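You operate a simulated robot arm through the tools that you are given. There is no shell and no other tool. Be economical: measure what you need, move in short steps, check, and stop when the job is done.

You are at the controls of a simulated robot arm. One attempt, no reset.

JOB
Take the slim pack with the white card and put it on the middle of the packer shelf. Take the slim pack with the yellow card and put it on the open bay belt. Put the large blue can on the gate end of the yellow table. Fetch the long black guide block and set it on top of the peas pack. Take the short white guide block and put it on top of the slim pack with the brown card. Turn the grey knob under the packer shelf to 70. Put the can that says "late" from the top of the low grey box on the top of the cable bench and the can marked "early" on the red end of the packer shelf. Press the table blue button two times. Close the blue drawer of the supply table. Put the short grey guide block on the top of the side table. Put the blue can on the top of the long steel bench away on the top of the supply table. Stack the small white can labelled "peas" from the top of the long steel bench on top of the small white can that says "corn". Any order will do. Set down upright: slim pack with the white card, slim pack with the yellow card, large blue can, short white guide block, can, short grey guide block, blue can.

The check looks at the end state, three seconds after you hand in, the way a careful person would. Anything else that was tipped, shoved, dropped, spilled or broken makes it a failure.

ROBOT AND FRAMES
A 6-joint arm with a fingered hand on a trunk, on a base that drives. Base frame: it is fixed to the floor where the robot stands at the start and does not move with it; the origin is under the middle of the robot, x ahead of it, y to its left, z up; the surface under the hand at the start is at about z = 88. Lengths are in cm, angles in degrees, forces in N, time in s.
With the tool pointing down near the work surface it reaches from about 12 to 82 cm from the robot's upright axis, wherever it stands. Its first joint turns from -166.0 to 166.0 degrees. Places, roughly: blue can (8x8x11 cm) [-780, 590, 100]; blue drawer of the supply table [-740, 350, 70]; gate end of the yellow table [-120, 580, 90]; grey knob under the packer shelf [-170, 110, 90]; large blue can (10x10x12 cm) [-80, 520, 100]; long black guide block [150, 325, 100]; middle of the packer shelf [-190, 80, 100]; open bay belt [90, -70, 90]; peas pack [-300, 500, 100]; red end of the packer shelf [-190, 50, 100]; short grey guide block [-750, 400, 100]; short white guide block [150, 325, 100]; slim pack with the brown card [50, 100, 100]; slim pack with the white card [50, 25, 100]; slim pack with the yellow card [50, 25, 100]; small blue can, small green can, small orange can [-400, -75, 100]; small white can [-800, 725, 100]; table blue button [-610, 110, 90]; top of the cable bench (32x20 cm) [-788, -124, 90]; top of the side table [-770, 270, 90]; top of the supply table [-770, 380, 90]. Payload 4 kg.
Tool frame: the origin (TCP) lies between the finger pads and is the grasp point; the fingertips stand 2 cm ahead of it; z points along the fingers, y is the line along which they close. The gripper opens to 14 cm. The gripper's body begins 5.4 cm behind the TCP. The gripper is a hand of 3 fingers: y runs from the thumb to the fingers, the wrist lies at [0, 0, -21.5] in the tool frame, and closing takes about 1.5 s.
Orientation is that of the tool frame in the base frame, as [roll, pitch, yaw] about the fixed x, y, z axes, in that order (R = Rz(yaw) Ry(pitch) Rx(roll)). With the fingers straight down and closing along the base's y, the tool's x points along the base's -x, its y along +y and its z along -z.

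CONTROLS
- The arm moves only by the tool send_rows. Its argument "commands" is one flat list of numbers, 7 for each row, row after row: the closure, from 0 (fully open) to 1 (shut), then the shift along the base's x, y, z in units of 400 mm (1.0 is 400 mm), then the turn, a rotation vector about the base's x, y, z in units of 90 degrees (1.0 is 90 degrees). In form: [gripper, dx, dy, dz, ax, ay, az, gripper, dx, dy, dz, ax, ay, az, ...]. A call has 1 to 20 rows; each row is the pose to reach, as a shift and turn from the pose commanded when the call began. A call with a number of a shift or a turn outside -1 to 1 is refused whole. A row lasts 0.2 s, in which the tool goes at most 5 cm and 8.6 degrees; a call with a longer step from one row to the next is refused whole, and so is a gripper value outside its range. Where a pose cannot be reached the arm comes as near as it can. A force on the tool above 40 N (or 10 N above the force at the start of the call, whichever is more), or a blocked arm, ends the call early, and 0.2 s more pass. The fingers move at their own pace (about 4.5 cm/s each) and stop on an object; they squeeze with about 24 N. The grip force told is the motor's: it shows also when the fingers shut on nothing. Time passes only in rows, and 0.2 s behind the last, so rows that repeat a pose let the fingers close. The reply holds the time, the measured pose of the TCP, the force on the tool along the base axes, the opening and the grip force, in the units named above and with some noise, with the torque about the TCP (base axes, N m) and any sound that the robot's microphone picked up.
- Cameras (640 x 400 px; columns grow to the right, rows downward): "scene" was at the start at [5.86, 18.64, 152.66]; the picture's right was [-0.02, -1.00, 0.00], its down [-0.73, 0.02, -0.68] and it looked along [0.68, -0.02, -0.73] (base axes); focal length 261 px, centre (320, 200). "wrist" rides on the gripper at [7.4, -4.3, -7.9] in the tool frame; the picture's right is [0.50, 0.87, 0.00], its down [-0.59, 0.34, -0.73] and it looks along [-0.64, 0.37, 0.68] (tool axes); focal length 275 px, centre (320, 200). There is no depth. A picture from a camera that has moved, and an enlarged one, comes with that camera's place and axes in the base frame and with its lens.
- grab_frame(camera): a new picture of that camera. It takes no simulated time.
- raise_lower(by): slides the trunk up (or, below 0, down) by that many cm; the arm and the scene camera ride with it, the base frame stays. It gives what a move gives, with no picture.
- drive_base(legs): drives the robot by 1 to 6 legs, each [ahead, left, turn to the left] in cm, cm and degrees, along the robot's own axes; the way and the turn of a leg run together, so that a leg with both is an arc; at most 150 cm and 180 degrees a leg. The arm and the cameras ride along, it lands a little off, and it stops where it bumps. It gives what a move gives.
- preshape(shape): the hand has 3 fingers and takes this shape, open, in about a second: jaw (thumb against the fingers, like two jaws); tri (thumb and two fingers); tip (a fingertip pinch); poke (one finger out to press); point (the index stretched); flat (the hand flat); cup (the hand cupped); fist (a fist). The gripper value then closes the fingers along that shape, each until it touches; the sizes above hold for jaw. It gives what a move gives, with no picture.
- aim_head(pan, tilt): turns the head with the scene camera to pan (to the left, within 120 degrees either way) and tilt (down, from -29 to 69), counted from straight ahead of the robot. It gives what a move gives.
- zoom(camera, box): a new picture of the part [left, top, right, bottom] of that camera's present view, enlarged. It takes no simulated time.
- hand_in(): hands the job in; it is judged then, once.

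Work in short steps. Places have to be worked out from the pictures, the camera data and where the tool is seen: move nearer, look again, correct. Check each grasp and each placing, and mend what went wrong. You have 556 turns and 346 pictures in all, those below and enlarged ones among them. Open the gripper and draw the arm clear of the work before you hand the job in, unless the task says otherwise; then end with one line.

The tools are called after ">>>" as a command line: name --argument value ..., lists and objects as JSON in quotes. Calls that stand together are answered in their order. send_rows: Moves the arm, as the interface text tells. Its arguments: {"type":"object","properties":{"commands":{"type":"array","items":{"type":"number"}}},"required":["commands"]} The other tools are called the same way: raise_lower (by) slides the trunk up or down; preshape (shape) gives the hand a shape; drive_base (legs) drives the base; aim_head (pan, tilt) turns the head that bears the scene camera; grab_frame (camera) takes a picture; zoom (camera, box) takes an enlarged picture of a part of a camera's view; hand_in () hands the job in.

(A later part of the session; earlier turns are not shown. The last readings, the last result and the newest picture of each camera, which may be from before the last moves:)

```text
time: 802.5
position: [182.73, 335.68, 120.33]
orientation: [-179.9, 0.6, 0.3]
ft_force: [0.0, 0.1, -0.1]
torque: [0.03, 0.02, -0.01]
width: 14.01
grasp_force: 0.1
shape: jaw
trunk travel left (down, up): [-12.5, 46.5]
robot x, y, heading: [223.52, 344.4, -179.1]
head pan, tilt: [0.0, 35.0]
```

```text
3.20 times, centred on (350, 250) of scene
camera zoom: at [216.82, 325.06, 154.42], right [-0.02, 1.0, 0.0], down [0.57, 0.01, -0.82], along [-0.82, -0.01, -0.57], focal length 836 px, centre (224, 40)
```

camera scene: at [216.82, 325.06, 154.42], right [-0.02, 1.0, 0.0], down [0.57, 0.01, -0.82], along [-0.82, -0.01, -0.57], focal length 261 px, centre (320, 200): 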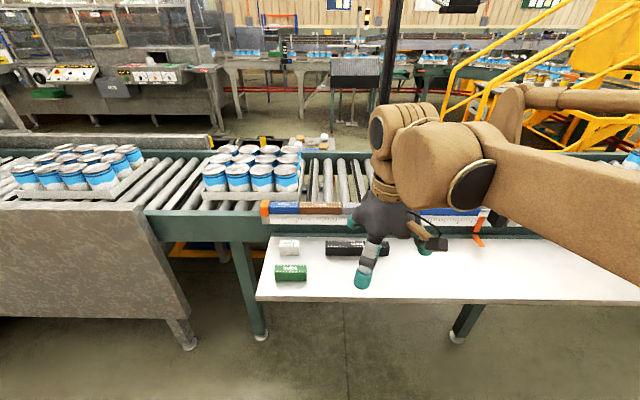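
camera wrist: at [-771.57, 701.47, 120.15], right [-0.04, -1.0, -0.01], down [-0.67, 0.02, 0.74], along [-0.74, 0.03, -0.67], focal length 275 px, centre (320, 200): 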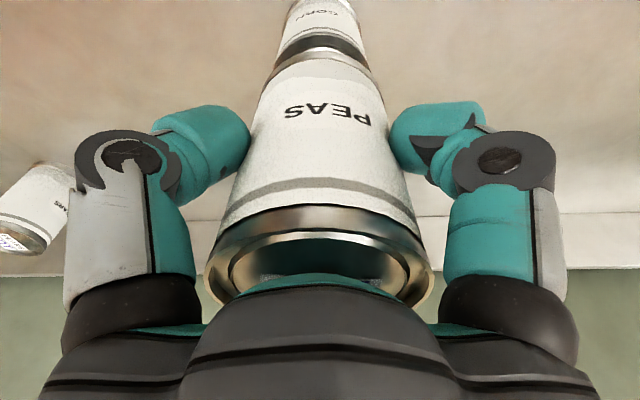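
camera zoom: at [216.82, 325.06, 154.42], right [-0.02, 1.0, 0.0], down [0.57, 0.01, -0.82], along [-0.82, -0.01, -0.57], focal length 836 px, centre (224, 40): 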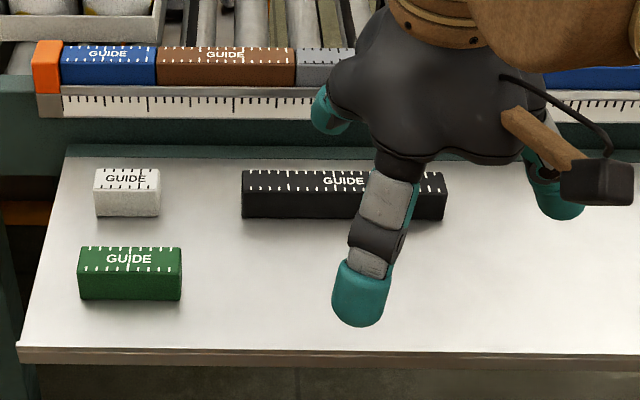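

Black ≈21 cm long at about (152.5, 337). Rotate the hand −88° so it closes across the block, and move above it.

>>> send_rows --commands '[0.35, 0, 0, 0, 0, 0, -0.09, 0.35, 0, 0, 0, 0, 0, -0.18, 0.35, 0, 0, 0, 0, 0, -0.27, 0.35, 0, 0, 0, 0, 0, -0.36, 0.35, -0.05, 0, 0, 0, 0, -0.45, 0.35, -0.1, 0, 0, 0, 0, -0.54, 0.35, -0.2, 0, 0, 0, 0, -0.63, 0.35, -0.3, 0, 0, 0, 0, -0.72, 0.35, -0.4, 0, 0, 0, 0, -0.81, 0.35, -0.5, 0, 0, 0, 0, -0.9, 0.35, -0.6, 0.0, 0, 0, 0, -0.98, 0.35, -0.7, 0.02, 0, 0, 0, -0.98, 0.35, -0.76, 0.035, -0.05, 0, 0, -0.98, 0.35, -0.76, 0.035, -0.15, 0, 0, -0.98]'

>>> grab_frame --camera "wrist"

>>> zoom --camera "scene" --box '[250, 190, 450, 310]'

```text
time: 805.5
position: [152.42, 337.04, 114.45]
orientation: [-179.8, 0.7, -87.9]
ft_force: [0.4, -0.6, 0.0]
torque: [-0.01, 0.01, 0.01]
width: 9.15
grasp_force: 0.0
shape: jaw
trunk travel left (down, up): [-12.5, 46.5]
robot x, y, heading: [223.18, 344.58, -179.3]
head pan, tilt: [0.0, 35.0]
```

```text
104 pictures are left
camera wrist: at [156.94, 329.66, 122.23], right [-0.85, -0.53, -0.01], down [-0.36, 0.57, 0.74], along [-0.39, 0.63, -0.67], focal length 275 px, centre (320, 200)
```

wrist: 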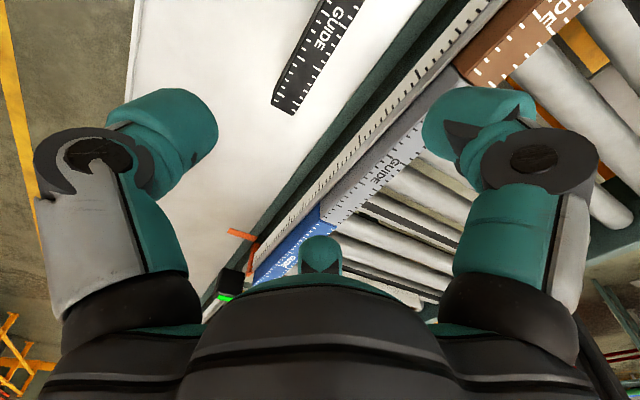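

```text
3.20 times, centred on (350, 250) of scene
camera zoom: at [216.77, 325.04, 154.41], right [-0.02, 1.0, 0.0], down [0.57, 0.01, -0.82], along [-0.82, -0.01, -0.57], focal length 836 px, centre (224, 40)
```

zoom: 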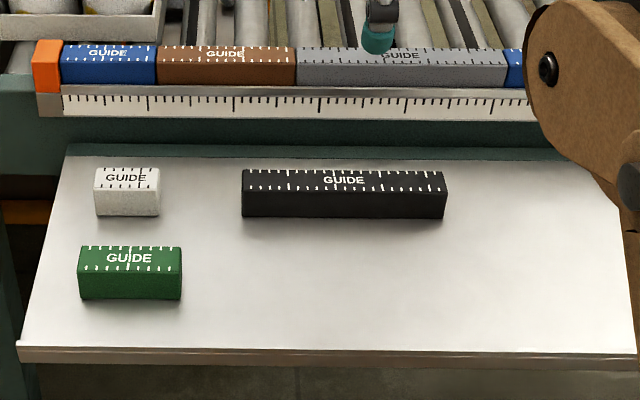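

Block top ≈91, centre (152.1, 336.8), plate at ≈87.3. Lower to z≈90 with a 0.7 cm offset toward the finger side.

>>> send_rows --commands '[0.35, -0.025, -0.006, -0.1, 0, 0, 0, 0.35, -0.025, -0.006, -0.2, 0, 0, 0, 0.35, -0.025, -0.006, -0.3, 0, 0, 0, 0.35, -0.025, -0.006, -0.4, 0, 0, 0, 0.35, -0.025, -0.006, -0.48, 0, 0, 0, 0.35, -0.025, -0.006, -0.55, 0, 0, 0]'

>>> grab_frame --camera "wrist"

```text
time: 806.9
position: [151.15, 336.92, 92.27]
orientation: [-179.9, 0.7, -87.9]
ft_force: [-0.4, 0.1, 0.7]
torque: [0.03, 0.0, -0.05]
width: 9.15
grasp_force: 0.1
shape: jaw
trunk travel left (down, up): [-12.5, 46.5]
robot x, y, heading: [223.32, 344.33, -179.4]
head pan, tilt: [0.0, 35.0]
```

```text
102 pictures are left
camera wrist: at [155.76, 329.54, 100.11], right [-0.85, -0.53, -0.01], down [-0.36, 0.57, 0.74], along [-0.39, 0.63, -0.67], focal length 275 px, centre (320, 200)
```

wrist: 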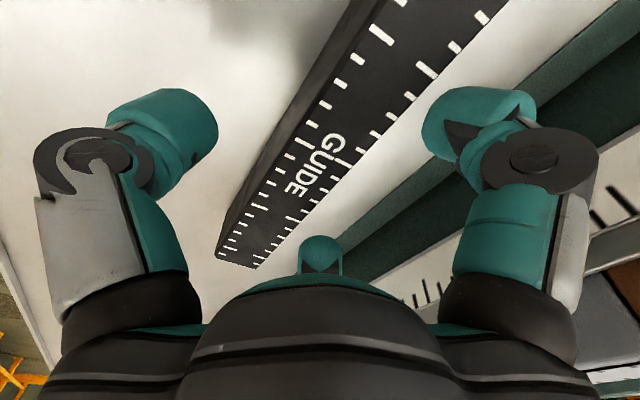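

Well placed. Lower the last 2 cm and close.

>>> send_rows --commands '[0.35, 0, 0, -0.015, 0, 0, 0, 0.35, 0, 0, -0.03, 0, 0, 0, 0.35, 0, 0, -0.045, 0, 0, 0, 0.35, 0, 0, -0.05, 0, 0, 0, 0.6, 0, 0, -0.05, 0, 0, 0, 0.8, 0, 0, -0.05, 0, 0, 0, 1, 0, 0, -0.05, 0, 0, 0, 1, 0, 0, -0.05, 0, 0, 0, 1, 0, 0, -0.05, 0, 0, 0, 1, 0, 0, -0.05, 0, 0, 0, 1, 0, 0, -0.05, 0, 0, 0]'

>>> send_rows --commands '[1, 0, 0, 0.02, 0, 0, 0, 1, 0, 0, 0.05, 0, 0, 0, 1, 0, 0, 0.12, 0, 0, 0, 1, 0, 0, 0.22, 0, 0, 0, 1, 0, 0, 0.32, 0, 0, 0, 1, 0, 0, 0.42, 0, 0, 0, 1, 0, 0, 0.52, 0, 0, 0, 1, 0, 0, 0.62, 0, 0, 0]'

>>> grab_frame --camera "wrist"

```text
time: 809.3
position: [151.43, 336.83, 90.43]
orientation: [-179.8, 0.6, -87.9]
ft_force: [-2.6, 1.1, 4.2]
torque: [0.0, -0.03, 0.0]
width: 4.27
grasp_force: 23.7
shape: jaw
trunk travel left (down, up): [-12.5, 46.5]
robot x, y, heading: [223.38, 344.25, -179.0]
head pan, tilt: [0.0, 35.0]
```

```text
time: 811.1
position: [151.45, 336.84, 115.33]
orientation: [-179.8, 0.7, -87.9]
ft_force: [-0.2, 0.0, -3.3]
torque: [0.0, 0.06, 0.01]
width: 4.16
grasp_force: 24.4
shape: jaw
trunk travel left (down, up): [-12.5, 46.5]
robot x, y, heading: [223.57, 344.65, -179.1]
head pan, tilt: [0.0, 35.0]
```

```text
101 pictures are left
camera wrist: at [155.82, 329.48, 123.07], right [-0.85, -0.53, -0.01], down [-0.36, 0.57, 0.74], along [-0.39, 0.63, -0.67], focal length 275 px, centre (320, 200)
```

wrist: 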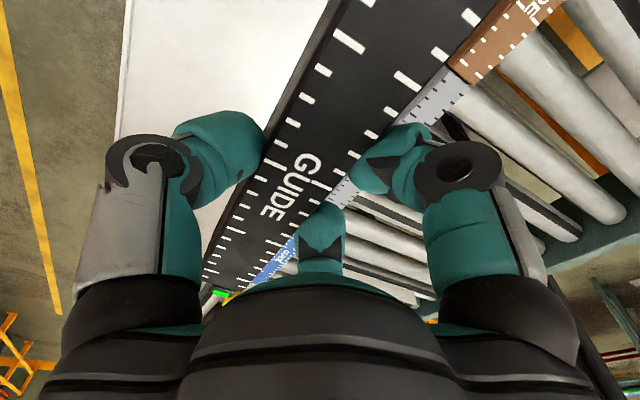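

Black block held. Fold in and drive back north along the corridor.

>>> send_rows --commands '[1, 0.1, 0, 0.02, 0, 0, 0, 1, 0.2, 0, 0.04, 0, 0, 0, 1, 0.3, 0, 0.06, 0, 0, 0, 1, 0.4, 0, 0.08, 0, 0, 0, 1, 0.5, 0, 0.1, 0, 0, 0, 1, 0.6, 0, 0.12, 0, 0, 0, 1, 0.68, 0, 0.12, 0, 0, 0]'

>>> drive_base --legs '[[0, 0, -90.9], [145, 5, 0], [145, 0, 0], [145, 0, 0]]'

```text
time: 812.7
position: [178.89, 336.93, 119.8]
orientation: [180.0, 0.5, -88.0]
ft_force: [-0.7, 0.2, -3.5]
torque: [-0.01, 0.03, -0.01]
width: 4.15
grasp_force: 23.8
shape: jaw
trunk travel left (down, up): [-12.5, 46.5]
robot x, y, heading: [223.89, 344.54, -179.1]
head pan, tilt: [0.0, 35.0]
```

```text
time: 837.4
position: [236.17, 822.25, 119.93]
orientation: [-179.9, 0.6, 177.8]
ft_force: [-0.5, 0.5, -2.5]
torque: [0.04, 0.06, 0.03]
width: 4.17
grasp_force: 24.2
shape: jaw
trunk travel left (down, up): [-12.5, 46.5]
robot x, y, heading: [240.13, 777.27, 86.6]
head pan, tilt: [0.0, 35.0]
```

Turn to the north-west and look across the area north of the loop conveyor.

>>> drive_base --legs '[[0, 15, 60], [90, 0, 20]]'

>>> aim_head --pan 10 --tilt 15

>>> grab_frame --camera "scene"

```text
time: 844.8
position: [99.95, 811.0, 119.92]
orientation: [-179.9, 0.6, -103.2]
ft_force: [0.2, 0.4, -3.5]
torque: [0.0, 0.02, -0.02]
width: 4.13
grasp_force: 24.2
shape: jaw
trunk travel left (down, up): [-12.5, 46.5]
robot x, y, heading: [145.05, 806.74, 165.9]
head pan, tilt: [0.0, 35.0]
```

```text
time: 845.6
position: [99.95, 811.05, 120.03]
orientation: [-179.9, 0.6, -103.2]
ft_force: [0.5, 0.5, -2.2]
torque: [0.04, 0.04, 0.03]
width: 4.14
grasp_force: 24.4
shape: jaw
trunk travel left (down, up): [-12.5, 46.5]
robot x, y, heading: [145.39, 806.3, 165.6]
head pan, tilt: [10.0, 15.0]
```

```text
100 pictures are left
camera scene: at [132.8, 788.19, 157.6], right [0.08, 1.0, 0.0], down [0.26, -0.02, -0.97], along [-0.96, 0.07, -0.26], focal length 261 px, centre (320, 200)
```

scene: 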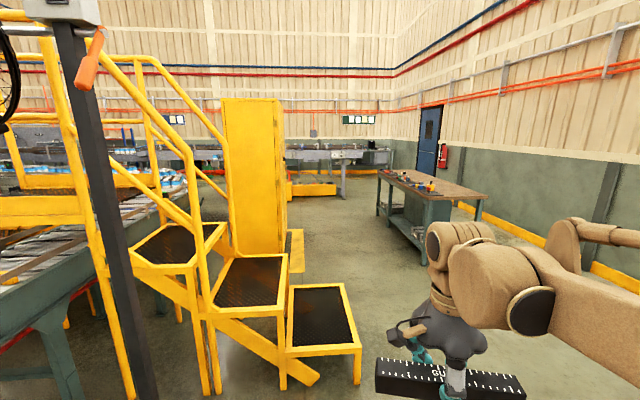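

Drive west through the gap (y≈880) and then face south-west to find the peas pack.

>>> drive_base --legs '[[0, 0, -4], [140, 0, 0], [125, 0, 0], [0, 0, 70]]'

>>> aim_head --pan 0 --tilt 15

>>> grab_frame --camera "scene"

```text
time: 862.0
position: [-129.06, 853.92, 119.88]
orientation: [-179.8, 0.6, -40.4]
ft_force: [-0.6, 0.0, -3.0]
torque: [0.02, 0.02, -0.02]
width: 4.08
grasp_force: 23.4
shape: jaw
trunk travel left (down, up): [-12.5, 46.5]
robot x, y, heading: [-104.48, 892.0, -131.4]
head pan, tilt: [10.0, 15.0]
```

```text
time: 862.7
position: [-129.04, 853.72, 119.93]
orientation: [-179.9, 0.6, -40.4]
ft_force: [-0.1, -0.2, -3.4]
torque: [-0.04, 0.0, 0.02]
width: 4.09
grasp_force: 24.0
shape: jaw
trunk travel left (down, up): [-12.5, 46.5]
robot x, y, heading: [-104.37, 892.02, -131.6]
head pan, tilt: [0.0, 15.0]
```

```text
99 pictures are left
camera scene: at [-95.25, 873.48, 157.61], right [-0.75, 0.66, 0.0], down [0.17, 0.19, -0.97], along [-0.64, -0.72, -0.26], focal length 261 px, centre (320, 200)
```

scene: 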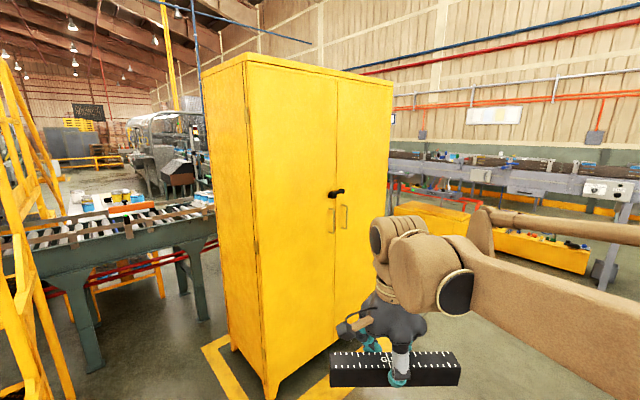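

A yellow cabinet stands in the way; go round its west side.

>>> drive_base --legs '[[0, 0, -35], [125, 0, 0], [110, 0, 0], [0, 0, 76]]'

>>> grab_frame --camera "scene"

```text
time: 879.1
position: [-322.68, 787.93, 119.98]
orientation: [-179.9, 0.7, 3.1]
ft_force: [0.0, 0.5, -1.5]
torque: [-0.03, 0.01, -0.04]
width: 4.11
grasp_force: 24.1
shape: jaw
trunk travel left (down, up): [-12.5, 46.5]
robot x, y, heading: [-331.26, 832.57, -87.9]
head pan, tilt: [0.0, 15.0]
```

```text
98 pictures are left
camera scene: at [-311.78, 825.48, 157.61], right [-1.0, -0.03, 0.0], down [-0.01, 0.26, -0.97], along [0.03, -0.97, -0.26], focal length 261 px, centre (320, 200)
```

scene: 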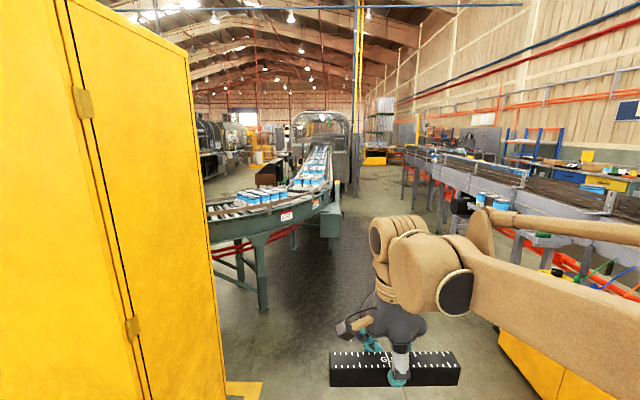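

Packs sit on the conveyor ahead-left. Zoom to find the PEAS label.

>>> zoom --camera "scene" --box '[200, 140, 360, 240]'

```text
4.00 times, centred on (280, 190) of scene
camera zoom: at [-311.78, 825.48, 157.61], right [-1.0, -0.03, 0.0], down [-0.01, 0.26, -0.97], along [0.03, -0.97, -0.26], focal length 1046 px, centre (480, 240)
```

zoom: 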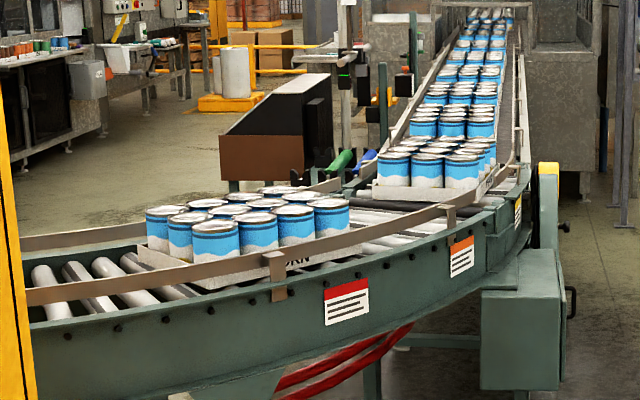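

Next pack(s) around (−290, 540)/(−300, 500). Drive to the corridor on the conveyor's west side and face it.

>>> drive_base --legs '[[0, 0, -20], [140, 0, 0], [90, 0, 17], [85, 0, 0], [0, 0, 91]]'

>>> aim_head --pan 15 --tilt 25

>>> grab_frame --camera "scene"

```text
time: 899.3
position: [-335.7, 534.0, 119.94]
orientation: [-179.8, 0.6, 91.6]
ft_force: [0.3, -0.5, -2.2]
torque: [0.02, -0.04, 0.03]
width: 4.07
grasp_force: 24.0
shape: jaw
trunk travel left (down, up): [-12.5, 46.5]
robot x, y, heading: [-380.58, 526.55, 0.2]
head pan, tilt: [0.0, 15.0]
```

```text
time: 900.1
position: [-335.82, 533.88, 119.91]
orientation: [-179.9, 0.6, 91.7]
ft_force: [0.2, -0.1, -3.1]
torque: [0.02, -0.03, -0.05]
width: 4.07
grasp_force: 24.1
shape: jaw
trunk travel left (down, up): [-12.5, 46.5]
robot x, y, heading: [-380.75, 526.4, 0.6]
head pan, tilt: [15.0, 25.0]
```

```text
96 pictures are left
camera scene: at [-373.85, 547.92, 155.99], right [0.27, -0.96, 0.0], down [-0.41, -0.11, -0.91], along [0.87, 0.24, -0.42], focal length 261 px, centre (320, 200)
```

scene: 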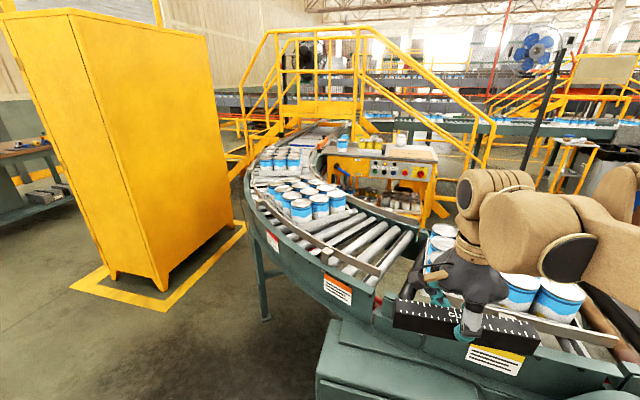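

The next pack is just ahead-right behind the hand. Look lower with pan −10.

>>> aim_head --pan -5 --tilt 45

>>> grab_frame --camera "scene"

```text
time: 900.9
position: [-335.68, 533.89, 119.86]
orientation: [-179.9, 0.6, 91.7]
ft_force: [0.2, -0.3, -2.5]
torque: [0.03, -0.03, -0.02]
width: 4.04
grasp_force: 23.7
shape: jaw
trunk travel left (down, up): [-12.5, 46.5]
robot x, y, heading: [-380.14, 526.72, 0.4]
head pan, tilt: [-5.0, 45.0]
```

```text
95 pictures are left
camera scene: at [-374.62, 544.83, 152.93], right [-0.08, -1.0, 0.0], down [-0.7, 0.05, -0.71], along [0.71, -0.05, -0.71], focal length 261 px, centre (320, 200)
```

scene: 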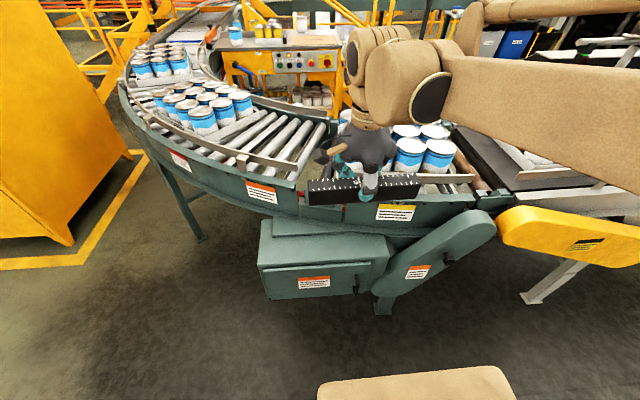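

The pack at ≈(−296, 507) matches. Move the hand left/up and zoom to verify its label.

>>> send_rows --commands '[1, -0.03, 0.08, 0.06, 0, 0, 0, 1, -0.06, 0.16, 0.12, 0, 0, 0, 1, -0.08, 0.24, 0.2, 0, 0, 0, 1, -0.1, 0.34, 0.26, 0, 0, 0, 1, -0.12, 0.44, 0.32, 0, 0, 0, 1, -0.16, 0.54, 0.36, 0, 0, 0]'

>>> zoom --camera "scene" --box '[290, 100, 530, 240]'

```text
time: 902.3
position: [-342.18, 555.41, 134.32]
orientation: [-180.0, 0.8, 91.8]
ft_force: [-0.4, 0.5, -3.2]
torque: [-0.02, -0.02, -0.02]
width: 4.07
grasp_force: 23.6
shape: jaw
trunk travel left (down, up): [-12.5, 46.5]
robot x, y, heading: [-380.71, 527.04, 0.4]
head pan, tilt: [-5.0, 45.0]
```

```text
2.67 times, centred on (410, 170) of scene
camera zoom: at [-374.65, 544.93, 152.91], right [-0.08, -1.0, 0.0], down [-0.71, 0.05, -0.71], along [0.7, -0.06, -0.71], focal length 697 px, centre (80, 280)
```

zoom: 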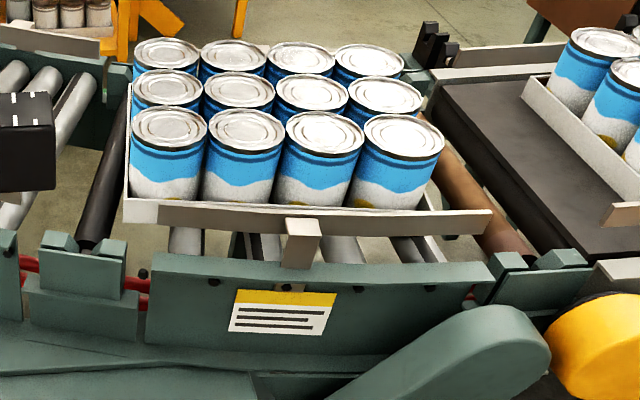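

Label is hidden by the rail, but the position matches the given place exactly (CORN pack is at (−254, 602), next tray at y≈459). Pack centre ≈(−287, 509). Drive 20 cm closer.

>>> drive_base --legs '[[18, -14, 0]]'

>>> grab_frame --camera "scene"

```text
time: 904.0
position: [-323.59, 541.31, 134.2]
orientation: [-179.9, 0.6, 91.7]
ft_force: [0.8, -0.3, -3.5]
torque: [-0.02, -0.05, 0.0]
width: 4.06
grasp_force: 23.6
shape: jaw
trunk travel left (down, up): [-12.5, 46.5]
robot x, y, heading: [-362.43, 512.72, 0.7]
head pan, tilt: [-5.0, 45.0]
```

```text
93 pictures are left
camera scene: at [-356.28, 530.71, 152.93], right [-0.08, -1.0, 0.0], down [-0.71, 0.06, -0.71], along [0.7, -0.05, -0.71], focal length 261 px, centre (320, 200)
```

scene: 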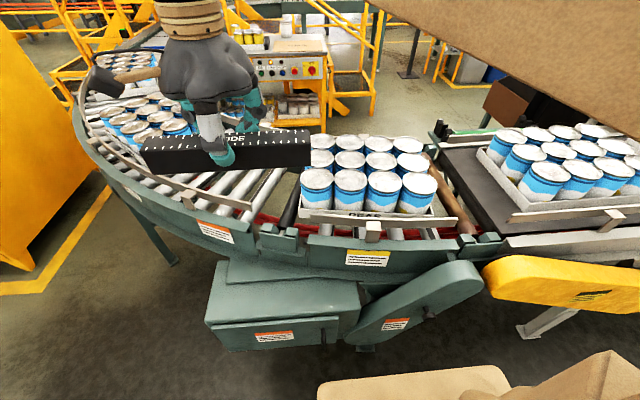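

The label reads PEAS. Pack centre ≈(−288.5, 511), rotated ~8°. Carry the block over it, aligning.

>>> send_rows --commands '[1, 0.0865, -0.0757, 0, 0, 0, -0.02, 1, 0.173, -0.1515, 0, 0, 0, -0.04, 1, 0.2595, -0.227, 0, 0, 0, -0.06, 1, 0.346, -0.303, 0, 0, 0, -0.08, 1, 0.4325, -0.379, -0.02, 0, 0, -0.1, 1, 0.519, -0.4545, -0.06, 0, 0, -0.11, 1, 0.6055, -0.53, -0.1, 0, 0, -0.11, 1, 0.692, -0.606, -0.14, 0, 0, -0.11, 1, 0.7785, -0.68, -0.18, 0, 0, -0.11, 1, 0.865, -0.7575, -0.22, 0, 0, -0.11, 1, 0.865, -0.7575, -0.32, 0, 0, -0.11, 1, 0.865, -0.7575, -0.42, 0, 0, -0.11, 1, 0.865, -0.7575, -0.52, 0, 0, -0.11, 1, 0.865, -0.7575, -0.6, 0, 0, -0.11]'

>>> zoom --camera "scene" --box '[250, 90, 490, 240]'

>>> grab_frame --camera "wrist"

```text
time: 907.0
position: [-288.88, 510.67, 109.93]
orientation: [-179.9, 0.7, 81.8]
ft_force: [-0.6, -0.2, -3.1]
torque: [0.03, -0.02, -0.03]
width: 4.02
grasp_force: 23.9
shape: jaw
trunk travel left (down, up): [-12.5, 46.5]
robot x, y, heading: [-362.14, 512.91, 0.7]
head pan, tilt: [-5.0, 45.0]
```

```text
2.67 times, centred on (370, 165) of scene
camera zoom: at [-356.3, 530.75, 152.92], right [-0.08, -1.0, 0.0], down [-0.71, 0.05, -0.71], along [0.7, -0.06, -0.71], focal length 697 px, centre (187, 293)
```

zoom: 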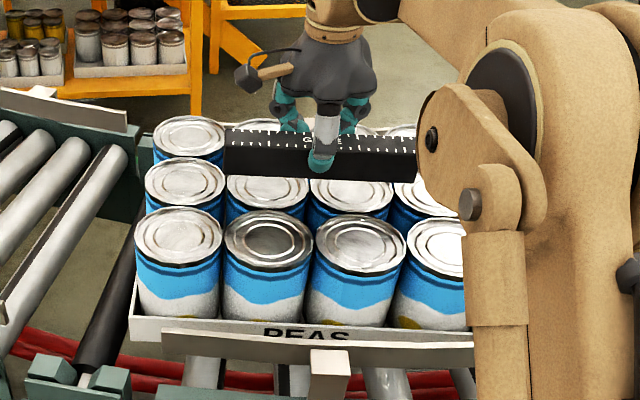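

```text
91 pictures are left
camera wrist: at [-292.09, 518.65, 117.75], right [0.93, 0.37, -0.01], down [0.25, -0.62, 0.74], along [0.27, -0.69, -0.67], focal length 275 px, centre (320, 200)
```

wrist: 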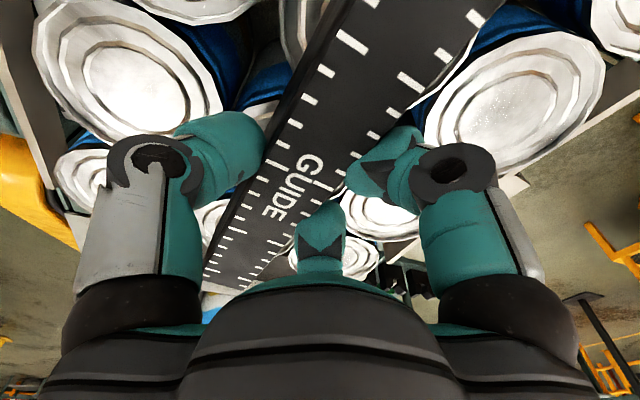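

Block is over the middle row. Lower gently to contact.

>>> send_rows --commands '[1, 0, 0, -0.03, 0, 0, 0, 1, 0, 0, -0.06, 0, 0, 0, 1, 0, 0, -0.08, 0, 0, 0, 1, 0, 0, -0.09, 0, 0, 0, 1, 0, 0, -0.1, 0, 0, 0, 1, 0, 0, -0.11, 0, 0, 0, 1, 0, 0, -0.12, 0, 0, 0, 1, 0, 0, -0.13, 0, 0, 0, 1, 0, 0, -0.14, 0, 0, 0, 1, 0, 0, -0.15, 0, 0, 0, 1, 0, 0, -0.16, 0, 0, 0, 1, 0, 0, -0.17, 0, 0, 0, 1, 0, 0, -0.18, 0, 0, 0, 1, 0, 0, -0.19, 0, 0, 0, 1, 0, 0, -0.2, 0, 0, 0]'

>>> zoom --camera "scene" --box '[250, 90, 490, 240]'

```text
time: 908.2
position: [-289.26, 510.86, 106.79]
orientation: [180.0, 0.6, 81.8]
ft_force: [2.2, -0.3, 24.3]
torque: [0.06, 0.56, 0.04]
width: 4.34
grasp_force: 23.7
shape: jaw
trunk travel left (down, up): [-12.5, 46.5]
robot x, y, heading: [-362.36, 512.3, 0.5]
head pan, tilt: [-5.0, 45.0]
stopped in row 5: the force on the tool passed its limit at 47 N (the readings are from after the stop); the commanded pose is now the measured one
```

```text
2.67 times, centred on (370, 165) of scene
camera zoom: at [-356.58, 530.74, 152.96], right [-0.08, -1.0, 0.0], down [-0.7, 0.06, -0.71], along [0.71, -0.06, -0.71], focal length 697 px, centre (187, 293)
```

zoom: 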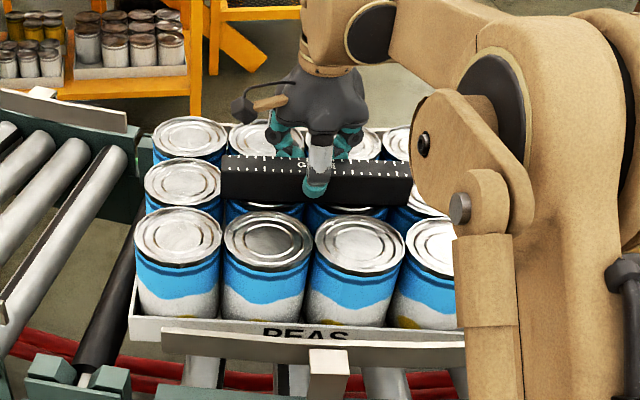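

Contact. Release gently and rise.

>>> send_rows --commands '[0.66, 0, 0, 0.003, 0, 0, 0, 0.6, 0, 0, 0.003, 0, 0, 0, 0.5, 0, 0, 0.003, 0, 0, 0, 0.4, 0, 0, 0.006, 0, 0, 0, 0.35, 0, 0, 0.006, 0, 0, 0, 0.35, 0, 0, 0.03, 0, 0, 0, 0.35, 0, 0, 0.06, 0, 0, 0, 0.35, 0, 0, 0.12, 0, 0, 0, 0.35, 0, 0, 0.22, 0, 0, 0, 0.35, -0.06, 0, 0.3, 0, 0, 0, 0.35, -0.16, 0, 0.34, 0, 0, 0, 0.2, -0.26, 0, 0.34, 0, 0, 0, 0, -0.36, 0, 0.34, 0, 0, 0, 0, -0.46, 0, 0.34, 0, 0, 0, 0, -0.56, 0, 0.34, 0, 0, 0, 0, -0.66, 0, 0.34, 0, 0, 0, 0, -0.74, 0, 0.34, 0, 0, 0]'

>>> zoom --camera "scene" --box '[250, 90, 490, 240]'

```text
time: 911.8
position: [-318.82, 511.2, 120.29]
orientation: [179.9, 0.6, 81.8]
ft_force: [0.0, -0.2, 0.4]
torque: [-0.03, -0.01, 0.0]
width: 14.02
grasp_force: 0.0
shape: jaw
trunk travel left (down, up): [-12.5, 46.5]
robot x, y, heading: [-362.06, 512.62, 0.6]
head pan, tilt: [-5.0, 45.0]
```

```text
2.67 times, centred on (370, 165) of scene
camera zoom: at [-356.46, 530.75, 152.93], right [-0.08, -1.0, 0.0], down [-0.7, 0.06, -0.71], along [0.71, -0.06, -0.71], focal length 697 px, centre (187, 293)
```

zoom: 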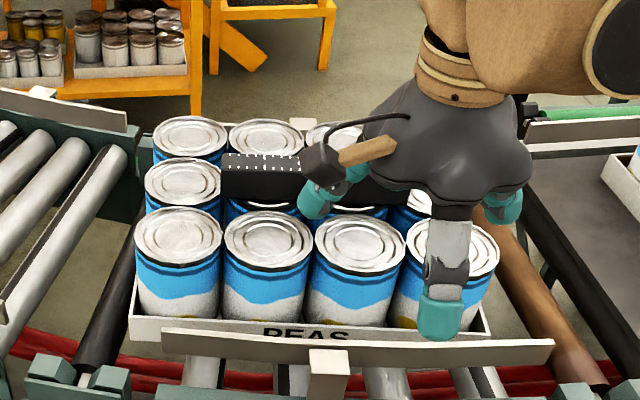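

Block rests on the PEAS pack. Now return for the white block, retracing the path.

>>> drive_base --legs '[[-24, 0, 0], [0, 0, 89.4], [110, 0, 0], [0, 0, -15], [145, 0, 0], [75, 0, 0]]'

>>> zoom --camera "scene" --box '[0, 0, 640, 400]'

```text
time: 933.9
position: [-313.01, 873.04, 120.17]
orientation: [-180.0, 0.6, 157.0]
ft_force: [0.2, 0.4, -0.4]
torque: [0.01, 0.0, -0.01]
width: 13.99
grasp_force: 0.1
shape: jaw
trunk travel left (down, up): [-12.5, 46.5]
robot x, y, heading: [-325.57, 831.42, 75.6]
head pan, tilt: [-5.0, 45.0]
```

```text
1.00 times, centred on (320, 200) of scene (not enlarged: the box is as wide or as high as the picture)
camera zoom: at [-341.84, 841.69, 152.93], right [0.94, -0.33, 0.0], down [-0.23, -0.67, -0.71], along [0.23, 0.67, -0.71], focal length 261 px, centre (320, 200)
```

zoom: 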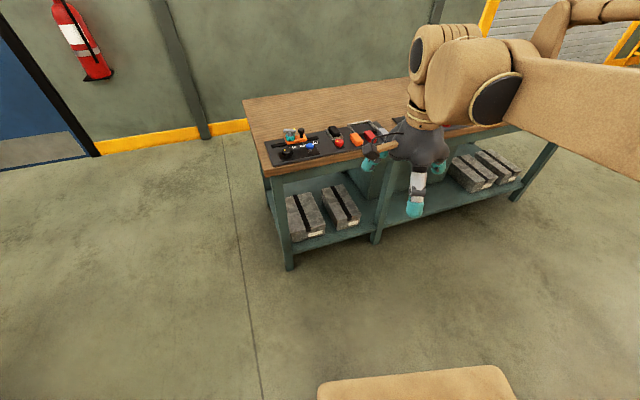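

Continue east along the known path.

>>> drive_base --legs '[[0, 0, -61], [125, 0, 0], [110, 0, 0], [0, 0, -33], [140, 0, 0], [118, 0, 0]]'

```text
time: 954.2
position: [29.14, 826.11, 120.28]
orientation: [180.0, 0.7, 50.5]
ft_force: [-0.4, -0.7, -0.2]
torque: [-0.02, -0.01, -0.01]
width: 13.98
grasp_force: 0.1
shape: jaw
trunk travel left (down, up): [-12.5, 46.5]
robot x, y, heading: [-6.69, 849.84, -30.9]
head pan, tilt: [-5.0, 45.0]
stopped in leg 5: the robot was blocked; the commanded pose is now the measured one
```

Bumped the stair foot (heading drifted). Back off, shift left, correct heading.

>>> drive_base --legs '[[-15, 0, 0], [0, 35, 16], [140, 0, 0], [30, 0, 0]]'

>>> aim_head --pan -20 --tilt 20

>>> grab_frame --camera "scene"

```text
time: 965.7
position: [200.36, 831.4, 120.25]
orientation: [179.9, 0.7, 65.9]
ft_force: [-0.9, 0.9, -0.6]
torque: [-0.01, 0.02, 0.0]
width: 13.99
grasp_force: 0.1
shape: jaw
trunk travel left (down, up): [-12.5, 46.5]
robot x, y, heading: [158.95, 844.7, -15.3]
head pan, tilt: [-5.0, 45.0]
```

```text
time: 966.6
position: [200.32, 831.45, 120.17]
orientation: [-180.0, 0.6, 66.0]
ft_force: [0.2, -0.4, 0.4]
torque: [-0.01, 0.03, 0.02]
width: 13.98
grasp_force: 0.0
shape: jaw
trunk travel left (down, up): [-12.5, 46.5]
robot x, y, heading: [158.94, 844.73, -15.5]
head pan, tilt: [-20.0, 20.0]
```

```text
87 pictures are left
camera scene: at [169.55, 858.06, 156.79], right [-0.58, -0.82, 0.0], down [-0.28, 0.2, -0.94], along [0.77, -0.54, -0.34], focal length 261 px, centre (320, 200)
```

scene: 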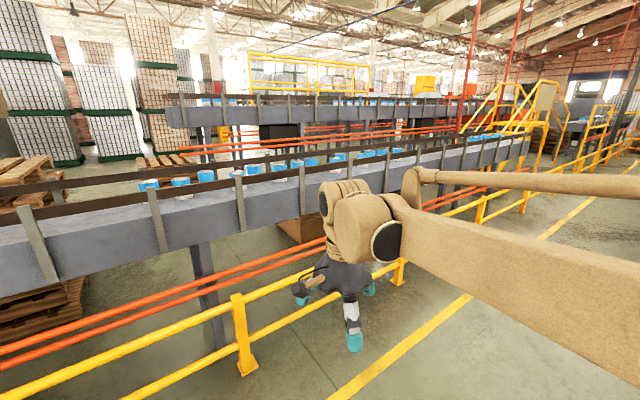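

Turn south, drift to x≈212, and run down to the blocks.

>>> drive_base --legs '[[0, 0, -74.5], [100, 52, 0], [140, 0, 0], [140, 0, 0], [120, 0, 0]]'

```text
time: 994.5
position: [185.67, 301.11, 120.33]
orientation: [-180.0, 0.6, -9.2]
ft_force: [-0.2, -0.5, 0.3]
torque: [-0.01, 0.01, 0.0]
width: 14.0
grasp_force: 0.1
shape: jaw
trunk travel left (down, up): [-12.5, 46.5]
robot x, y, heading: [188.0, 344.33, -90.5]
head pan, tilt: [-20.0, 20.0]
```

Move away from the plate, align at y≈318, and face west.

>>> drive_base --legs '[[0, 32, 0], [26, 0, 0], [0, 0, -90]]'

>>> aim_head --pan 0 --tilt 40

>>> grab_frame --camera "scene"

```text
time: 1001.9
position: [175.73, 321.28, 120.23]
orientation: [-180.0, 0.6, -99.9]
ft_force: [-0.1, -0.4, 0.8]
torque: [0.0, 0.01, 0.01]
width: 14.01
grasp_force: 0.0
shape: jaw
trunk travel left (down, up): [-12.5, 46.5]
robot x, y, heading: [219.14, 318.55, 179.0]
head pan, tilt: [-20.0, 20.0]
```

```text
time: 1002.7
position: [175.72, 321.22, 120.3]
orientation: [-179.9, 0.6, -99.8]
ft_force: [0.5, -1.4, -0.3]
torque: [0.0, -0.03, -0.01]
width: 13.98
grasp_force: 0.1
shape: jaw
trunk travel left (down, up): [-12.5, 46.5]
robot x, y, heading: [219.67, 318.54, 179.1]
head pan, tilt: [0.0, 40.0]
```

```text
86 pictures are left
camera scene: at [212.13, 299.51, 153.66], right [0.02, 1.0, 0.0], down [0.64, -0.01, -0.77], along [-0.77, 0.01, -0.64], focal length 261 px, centre (320, 200)
```

scene: 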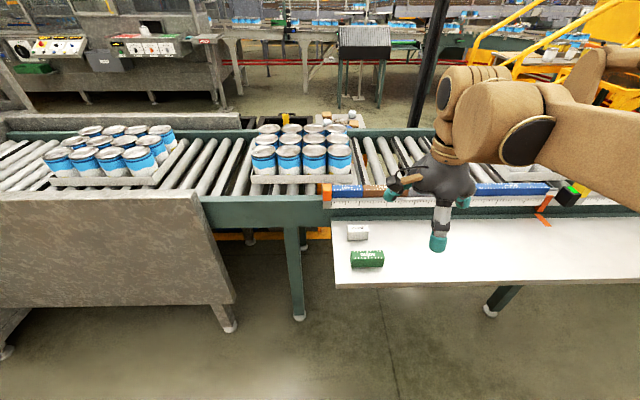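

White block at ≈(152.2, 313.3). Move above it with the hand square.

>>> send_rows --commands '[0.35, -0.1, -0.033, 0, 0, 0, 0.04, 0.35, -0.2, -0.066, 0, 0, 0, 0.08, 0.35, -0.3, -0.1, 0, 0, 0, 0.11, 0.35, -0.4, -0.13, 0, 0, 0, 0.11, 0.35, -0.5, -0.165, -0.02, 0, 0, 0.11, 0.35, -0.605, -0.1975, -0.06, 0, 0, 0.11, 0.35, -0.605, -0.1975, -0.16, 0, 0, 0.11, 0.35, -0.605, -0.1975, -0.26, 0, 0, 0.11, 0.35, -0.605, -0.1975, -0.36, 0, 0, 0.11, 0.35, -0.605, -0.1975, -0.46, 0, 0, 0.11, 0.35, -0.605, -0.1975, -0.56, 0, 0, 0.11, 0.35, -0.605, -0.1975, -0.66, 0, 0, 0.11]'

>>> grab_frame --camera "wrist"

```text
time: 1005.3
position: [151.47, 313.82, 93.81]
orientation: [-180.0, 0.6, -89.9]
ft_force: [-0.2, -0.2, -0.4]
torque: [0.02, -0.02, -0.02]
width: 9.16
grasp_force: 0.0
shape: jaw
trunk travel left (down, up): [-12.5, 46.5]
robot x, y, heading: [219.03, 318.3, 179.1]
head pan, tilt: [0.0, 40.0]
```

```text
85 pictures are left
camera wrist: at [155.67, 306.25, 101.6], right [-0.86, -0.5, 0.0], down [-0.34, 0.58, 0.74], along [-0.37, 0.64, -0.67], focal length 275 px, centre (320, 200)
```

wrist: 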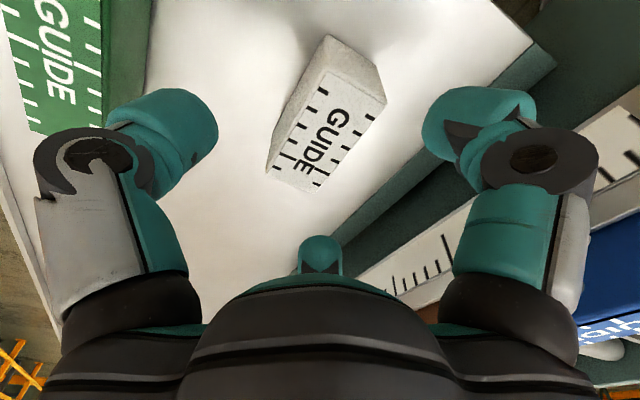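

Shift −1.5 cm in y, lower to z≈90.3, close.

>>> send_rows --commands '[0.35, 0, -0.038, 0, 0, 0, 0, 0.35, 0, -0.038, -0.04, 0, 0, 0, 0.35, 0, -0.038, -0.07, 0, 0, 0, 0.35, 0, -0.038, -0.088, 0, 0, 0, 0.6, 0, -0.038, -0.088, 0, 0, 0, 0.8, 0, -0.038, -0.088, 0, 0, 0, 1, 0, -0.038, -0.088, 0, 0, 0, 1, 0, -0.038, -0.088, 0, 0, 0, 1, 0, -0.038, -0.088, 0, 0, 0, 1, 0, -0.038, -0.088, 0, 0, 0]'

>>> send_rows --commands '[1, 0, 0, 0.02, 0, 0, 0, 1, 0, 0, 0.05, 0, 0, 0, 1, 0, 0, 0.12, 0, 0, 0, 1, 0, 0, 0.22, 0, 0, 0, 1, 0, 0, 0.32, 0, 0, 0, 1, 0, 0, 0.42, 0, 0, 0, 1, 0, 0, 0.52, 0, 0, 0, 1, 0, 0, 0.62, 0, 0, 0, 1, 0.1, 0, 0.68, 0, 0, 0, 1, 0.2, 0, 0.72, 0, 0, 0, 1, 0.3, 0, 0.74, 0, 0, 0, 1, 0.4, 0, 0.74, 0, 0, 0, 1, 0.5, 0, 0.74, 0, 0, 0, 1, 0.6, 0, 0.74, 0, 0, 0]'

>>> grab_frame --camera "wrist"

```text
time: 1007.5
position: [151.67, 311.84, 90.43]
orientation: [-179.9, 0.7, -90.0]
ft_force: [-0.4, -0.1, 1.3]
torque: [0.05, -0.03, 0.0]
width: 3.92
grasp_force: 23.9
shape: jaw
trunk travel left (down, up): [-12.5, 46.5]
robot x, y, heading: [219.17, 318.72, 179.1]
head pan, tilt: [0.0, 40.0]
```

```text
time: 1010.5
position: [175.82, 311.82, 119.91]
orientation: [179.9, 0.6, -89.7]
ft_force: [-0.2, 0.0, -0.2]
torque: [-0.04, 0.01, 0.01]
width: 3.86
grasp_force: 24.3
shape: jaw
trunk travel left (down, up): [-12.5, 46.5]
robot x, y, heading: [219.31, 318.43, 179.0]
head pan, tilt: [0.0, 40.0]
```

```text
84 pictures are left
camera wrist: at [180.26, 304.14, 127.61], right [-0.86, -0.5, 0.0], down [-0.34, 0.58, 0.74], along [-0.37, 0.64, -0.67], focal length 275 px, centre (320, 200)
```

wrist: 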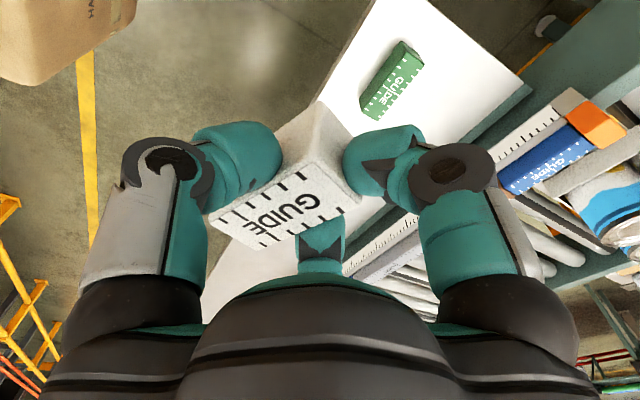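

White block held. Drive back north.

>>> drive_base --legs '[[0, 0, -89], [145, 0, 0], [145, 0, 0], [145, 0, 0], [55, 0, 0]]'

```text
time: 1037.8
position: [206.16, 852.46, 119.72]
orientation: [180.0, 0.6, 179.5]
ft_force: [0.1, -0.3, -0.1]
torque: [-0.01, 0.03, 0.01]
width: 3.87
grasp_force: 24.4
shape: jaw
trunk travel left (down, up): [-12.5, 46.5]
robot x, y, heading: [212.3, 808.75, 88.2]
head pan, tilt: [0.0, 40.0]
```

West past the stairs with more clearance.

>>> drive_base --legs '[[0, 0, 68], [120, 0, 0], [68, 0, 0], [0, 0, 17], [140, 0, 0]]'

```text
time: 1057.9
position: [-143.91, 907.9, 119.72]
orientation: [180.0, 0.6, -96.8]
ft_force: [0.8, 0.4, -1.1]
torque: [0.0, 0.0, 0.01]
width: 3.87
grasp_force: 24.7
shape: jaw
trunk travel left (down, up): [-12.5, 46.5]
robot x, y, heading: [-99.92, 909.69, 171.7]
head pan, tilt: [0.0, 40.0]
```

Around the cabinet and down into the corridor west of the loop conveyor.

>>> drive_base --legs '[[0, 0, 27], [125, 0, 0], [119, 0, 0], [0, 0, 53], [110, 0, 0], [92, 0, 0]]'

>>> aim_head --pan 15 --tilt 15

>>> grab_frame --camera "scene"

```text
time: 1083.4
position: [-391.57, 590.22, 119.84]
orientation: [180.0, 0.6, -14.4]
ft_force: [0.5, 0.1, -0.2]
torque: [-0.03, 0.0, 0.0]
width: 3.85
grasp_force: 24.0
shape: jaw
trunk travel left (down, up): [-12.5, 46.5]
robot x, y, heading: [-387.55, 633.88, -106.0]
head pan, tilt: [0.0, 40.0]
```

```text
time: 1084.3
position: [-391.57, 590.27, 119.79]
orientation: [-179.9, 0.5, -14.4]
ft_force: [0.8, -0.3, -0.6]
torque: [-0.03, -0.03, 0.02]
width: 3.84
grasp_force: 24.2
shape: jaw
trunk travel left (down, up): [-12.5, 46.5]
robot x, y, heading: [-387.18, 633.76, -105.5]
head pan, tilt: [15.0, 15.0]
```

```text
83 pictures are left
camera scene: at [-368.7, 621.11, 157.6], right [-1.0, 0.01, 0.0], down [0.0, 0.26, -0.97], along [-0.01, -0.97, -0.26], focal length 261 px, centre (320, 200)
```

scene: 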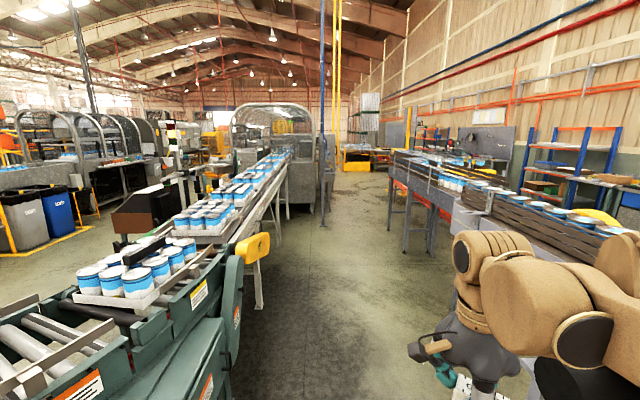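

Corridor south is clear. Check the black block on the peas pack from here.

>>> zoom --camera "scene" --box '[60, 210, 220, 310]'

```text
4.00 times, centred on (140, 260) of scene
camera zoom: at [-368.7, 621.11, 157.6], right [-1.0, 0.01, 0.0], down [0.0, 0.26, -0.97], along [-0.01, -0.97, -0.26], focal length 1046 px, centre (1040, -40)
```

zoom: 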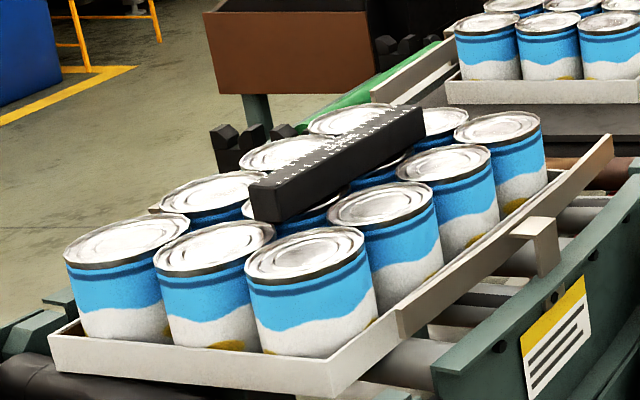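

Black block sits well. Drive south down this corridor, drifting to x≈−430.

>>> drive_base --legs '[[0, 0, 15.5], [140, -18, 0], [140, -15, 0], [130, 0, 0]]'

>>> aim_head --pan 0 --tilt 15

>>> grab_frame --camera "scene"

```text
time: 1105.0
position: [-405.19, 180.49, 119.7]
orientation: [179.9, 0.6, 1.8]
ft_force: [-0.1, -0.4, -1.0]
torque: [0.02, 0.0, 0.0]
width: 3.83
grasp_force: 24.2
shape: jaw
trunk travel left (down, up): [-12.5, 46.5]
robot x, y, heading: [-412.67, 223.66, -89.5]
head pan, tilt: [15.0, 15.0]
```

```text
time: 1105.8
position: [-405.16, 180.5, 119.81]
orientation: [-179.9, 0.6, 1.8]
ft_force: [0.1, 0.4, 0.3]
torque: [-0.01, -0.01, 0.03]
width: 3.82
grasp_force: 23.9
shape: jaw
trunk travel left (down, up): [-12.5, 46.5]
robot x, y, heading: [-413.48, 223.35, -89.5]
head pan, tilt: [0.0, 15.0]
```

```text
81 pictures are left
camera scene: at [-394.34, 216.28, 157.61], right [-1.0, -0.01, 0.0], down [0.0, 0.26, -0.97], along [0.01, -0.97, -0.26], focal length 261 px, centre (320, 200)
```

scene: 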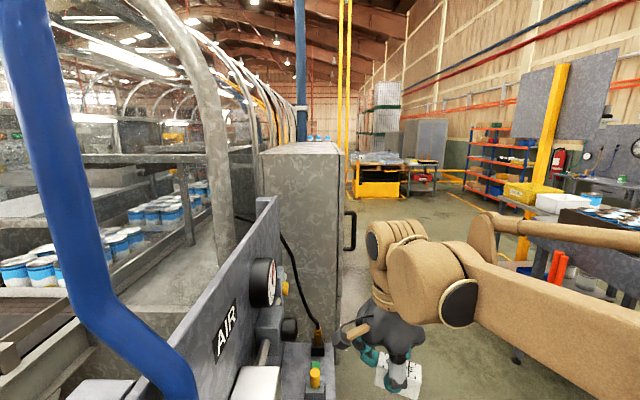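

Shift right (west) 28 cm, then continue south to y≈−330.

>>> drive_base --legs '[[0, -28, 0], [145, 0, 0], [145, 0, 0], [145, 0, 0], [110, 0, 0]]'

```text
time: 1133.6
position: [-436.1, -370.89, 119.76]
orientation: [-179.9, 0.6, -0.7]
ft_force: [-0.2, 0.3, -0.9]
torque: [0.03, -0.04, 0.01]
width: 3.83
grasp_force: 23.7
shape: jaw
trunk travel left (down, up): [-12.5, 46.5]
robot x, y, heading: [-442.39, -327.1, -91.9]
head pan, tilt: [0.0, 15.0]
```

Round the packer's south end into the yard.

>>> drive_base --legs '[[0, 0, 46], [135, 0, 0], [0, 0, 50], [145, 0, 0], [115, 0, 0], [0, 0, 86]]'

>>> grab_frame --camera "scene"

```text
time: 1160.5
position: [-97.83, -361.82, 119.79]
orientation: [-180.0, 0.7, -179.9]
ft_force: [-0.1, 0.0, -1.2]
torque: [0.0, 0.0, 0.02]
width: 3.8
grasp_force: 23.3
shape: jaw
trunk travel left (down, up): [-12.5, 46.5]
robot x, y, heading: [-91.0, -405.01, 88.9]
head pan, tilt: [0.0, 15.0]
```

```text
80 pictures are left
camera scene: at [-109.95, -397.63, 157.61], right [1.0, -0.02, 0.0], down [0.0, -0.26, -0.97], along [0.02, 0.97, -0.26], focal length 261 px, centre (320, 200)
```

scene: 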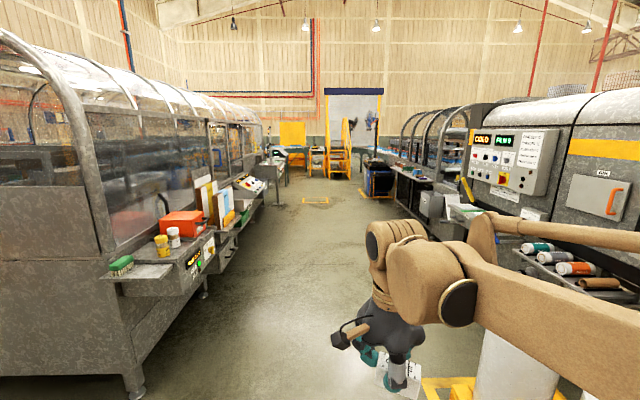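

Drive north to y≈90 and face the shelf.

>>> drive_base --legs '[[145, -5, 1], [145, 0, 0], [145, 0, 0], [60, 0, 0], [0, 0, -90], [55, 0, 0]]'

>>> aim_head --pan 0 --tilt 35

>>> grab_frame --camera "scene"

```text
time: 1190.8
position: [15.98, 93.16, 119.71]
orientation: [180.0, 0.6, 91.1]
ft_force: [0.1, -0.2, -1.2]
torque: [0.03, 0.0, 0.03]
width: 3.79
grasp_force: 24.0
shape: jaw
trunk travel left (down, up): [-12.5, 46.5]
robot x, y, heading: [-27.29, 85.42, 0.1]
head pan, tilt: [0.0, 15.0]
```

```text
time: 1191.6
position: [16.0, 93.15, 119.81]
orientation: [-180.0, 0.6, 91.1]
ft_force: [0.0, -0.8, -0.7]
torque: [0.02, -0.03, 0.0]
width: 3.79
grasp_force: 24.3
shape: jaw
trunk travel left (down, up): [-12.5, 46.5]
robot x, y, heading: [-27.46, 85.62, -0.2]
head pan, tilt: [0.0, 35.0]
```

```text
79 pictures are left
camera scene: at [-20.53, 104.34, 154.42], right [0.0, -1.0, 0.0], down [-0.57, 0.0, -0.82], along [0.82, 0.0, -0.57], focal length 261 px, centre (320, 200)
```

scene: 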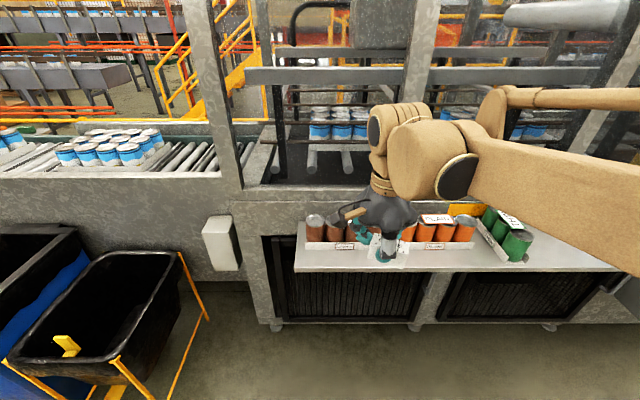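

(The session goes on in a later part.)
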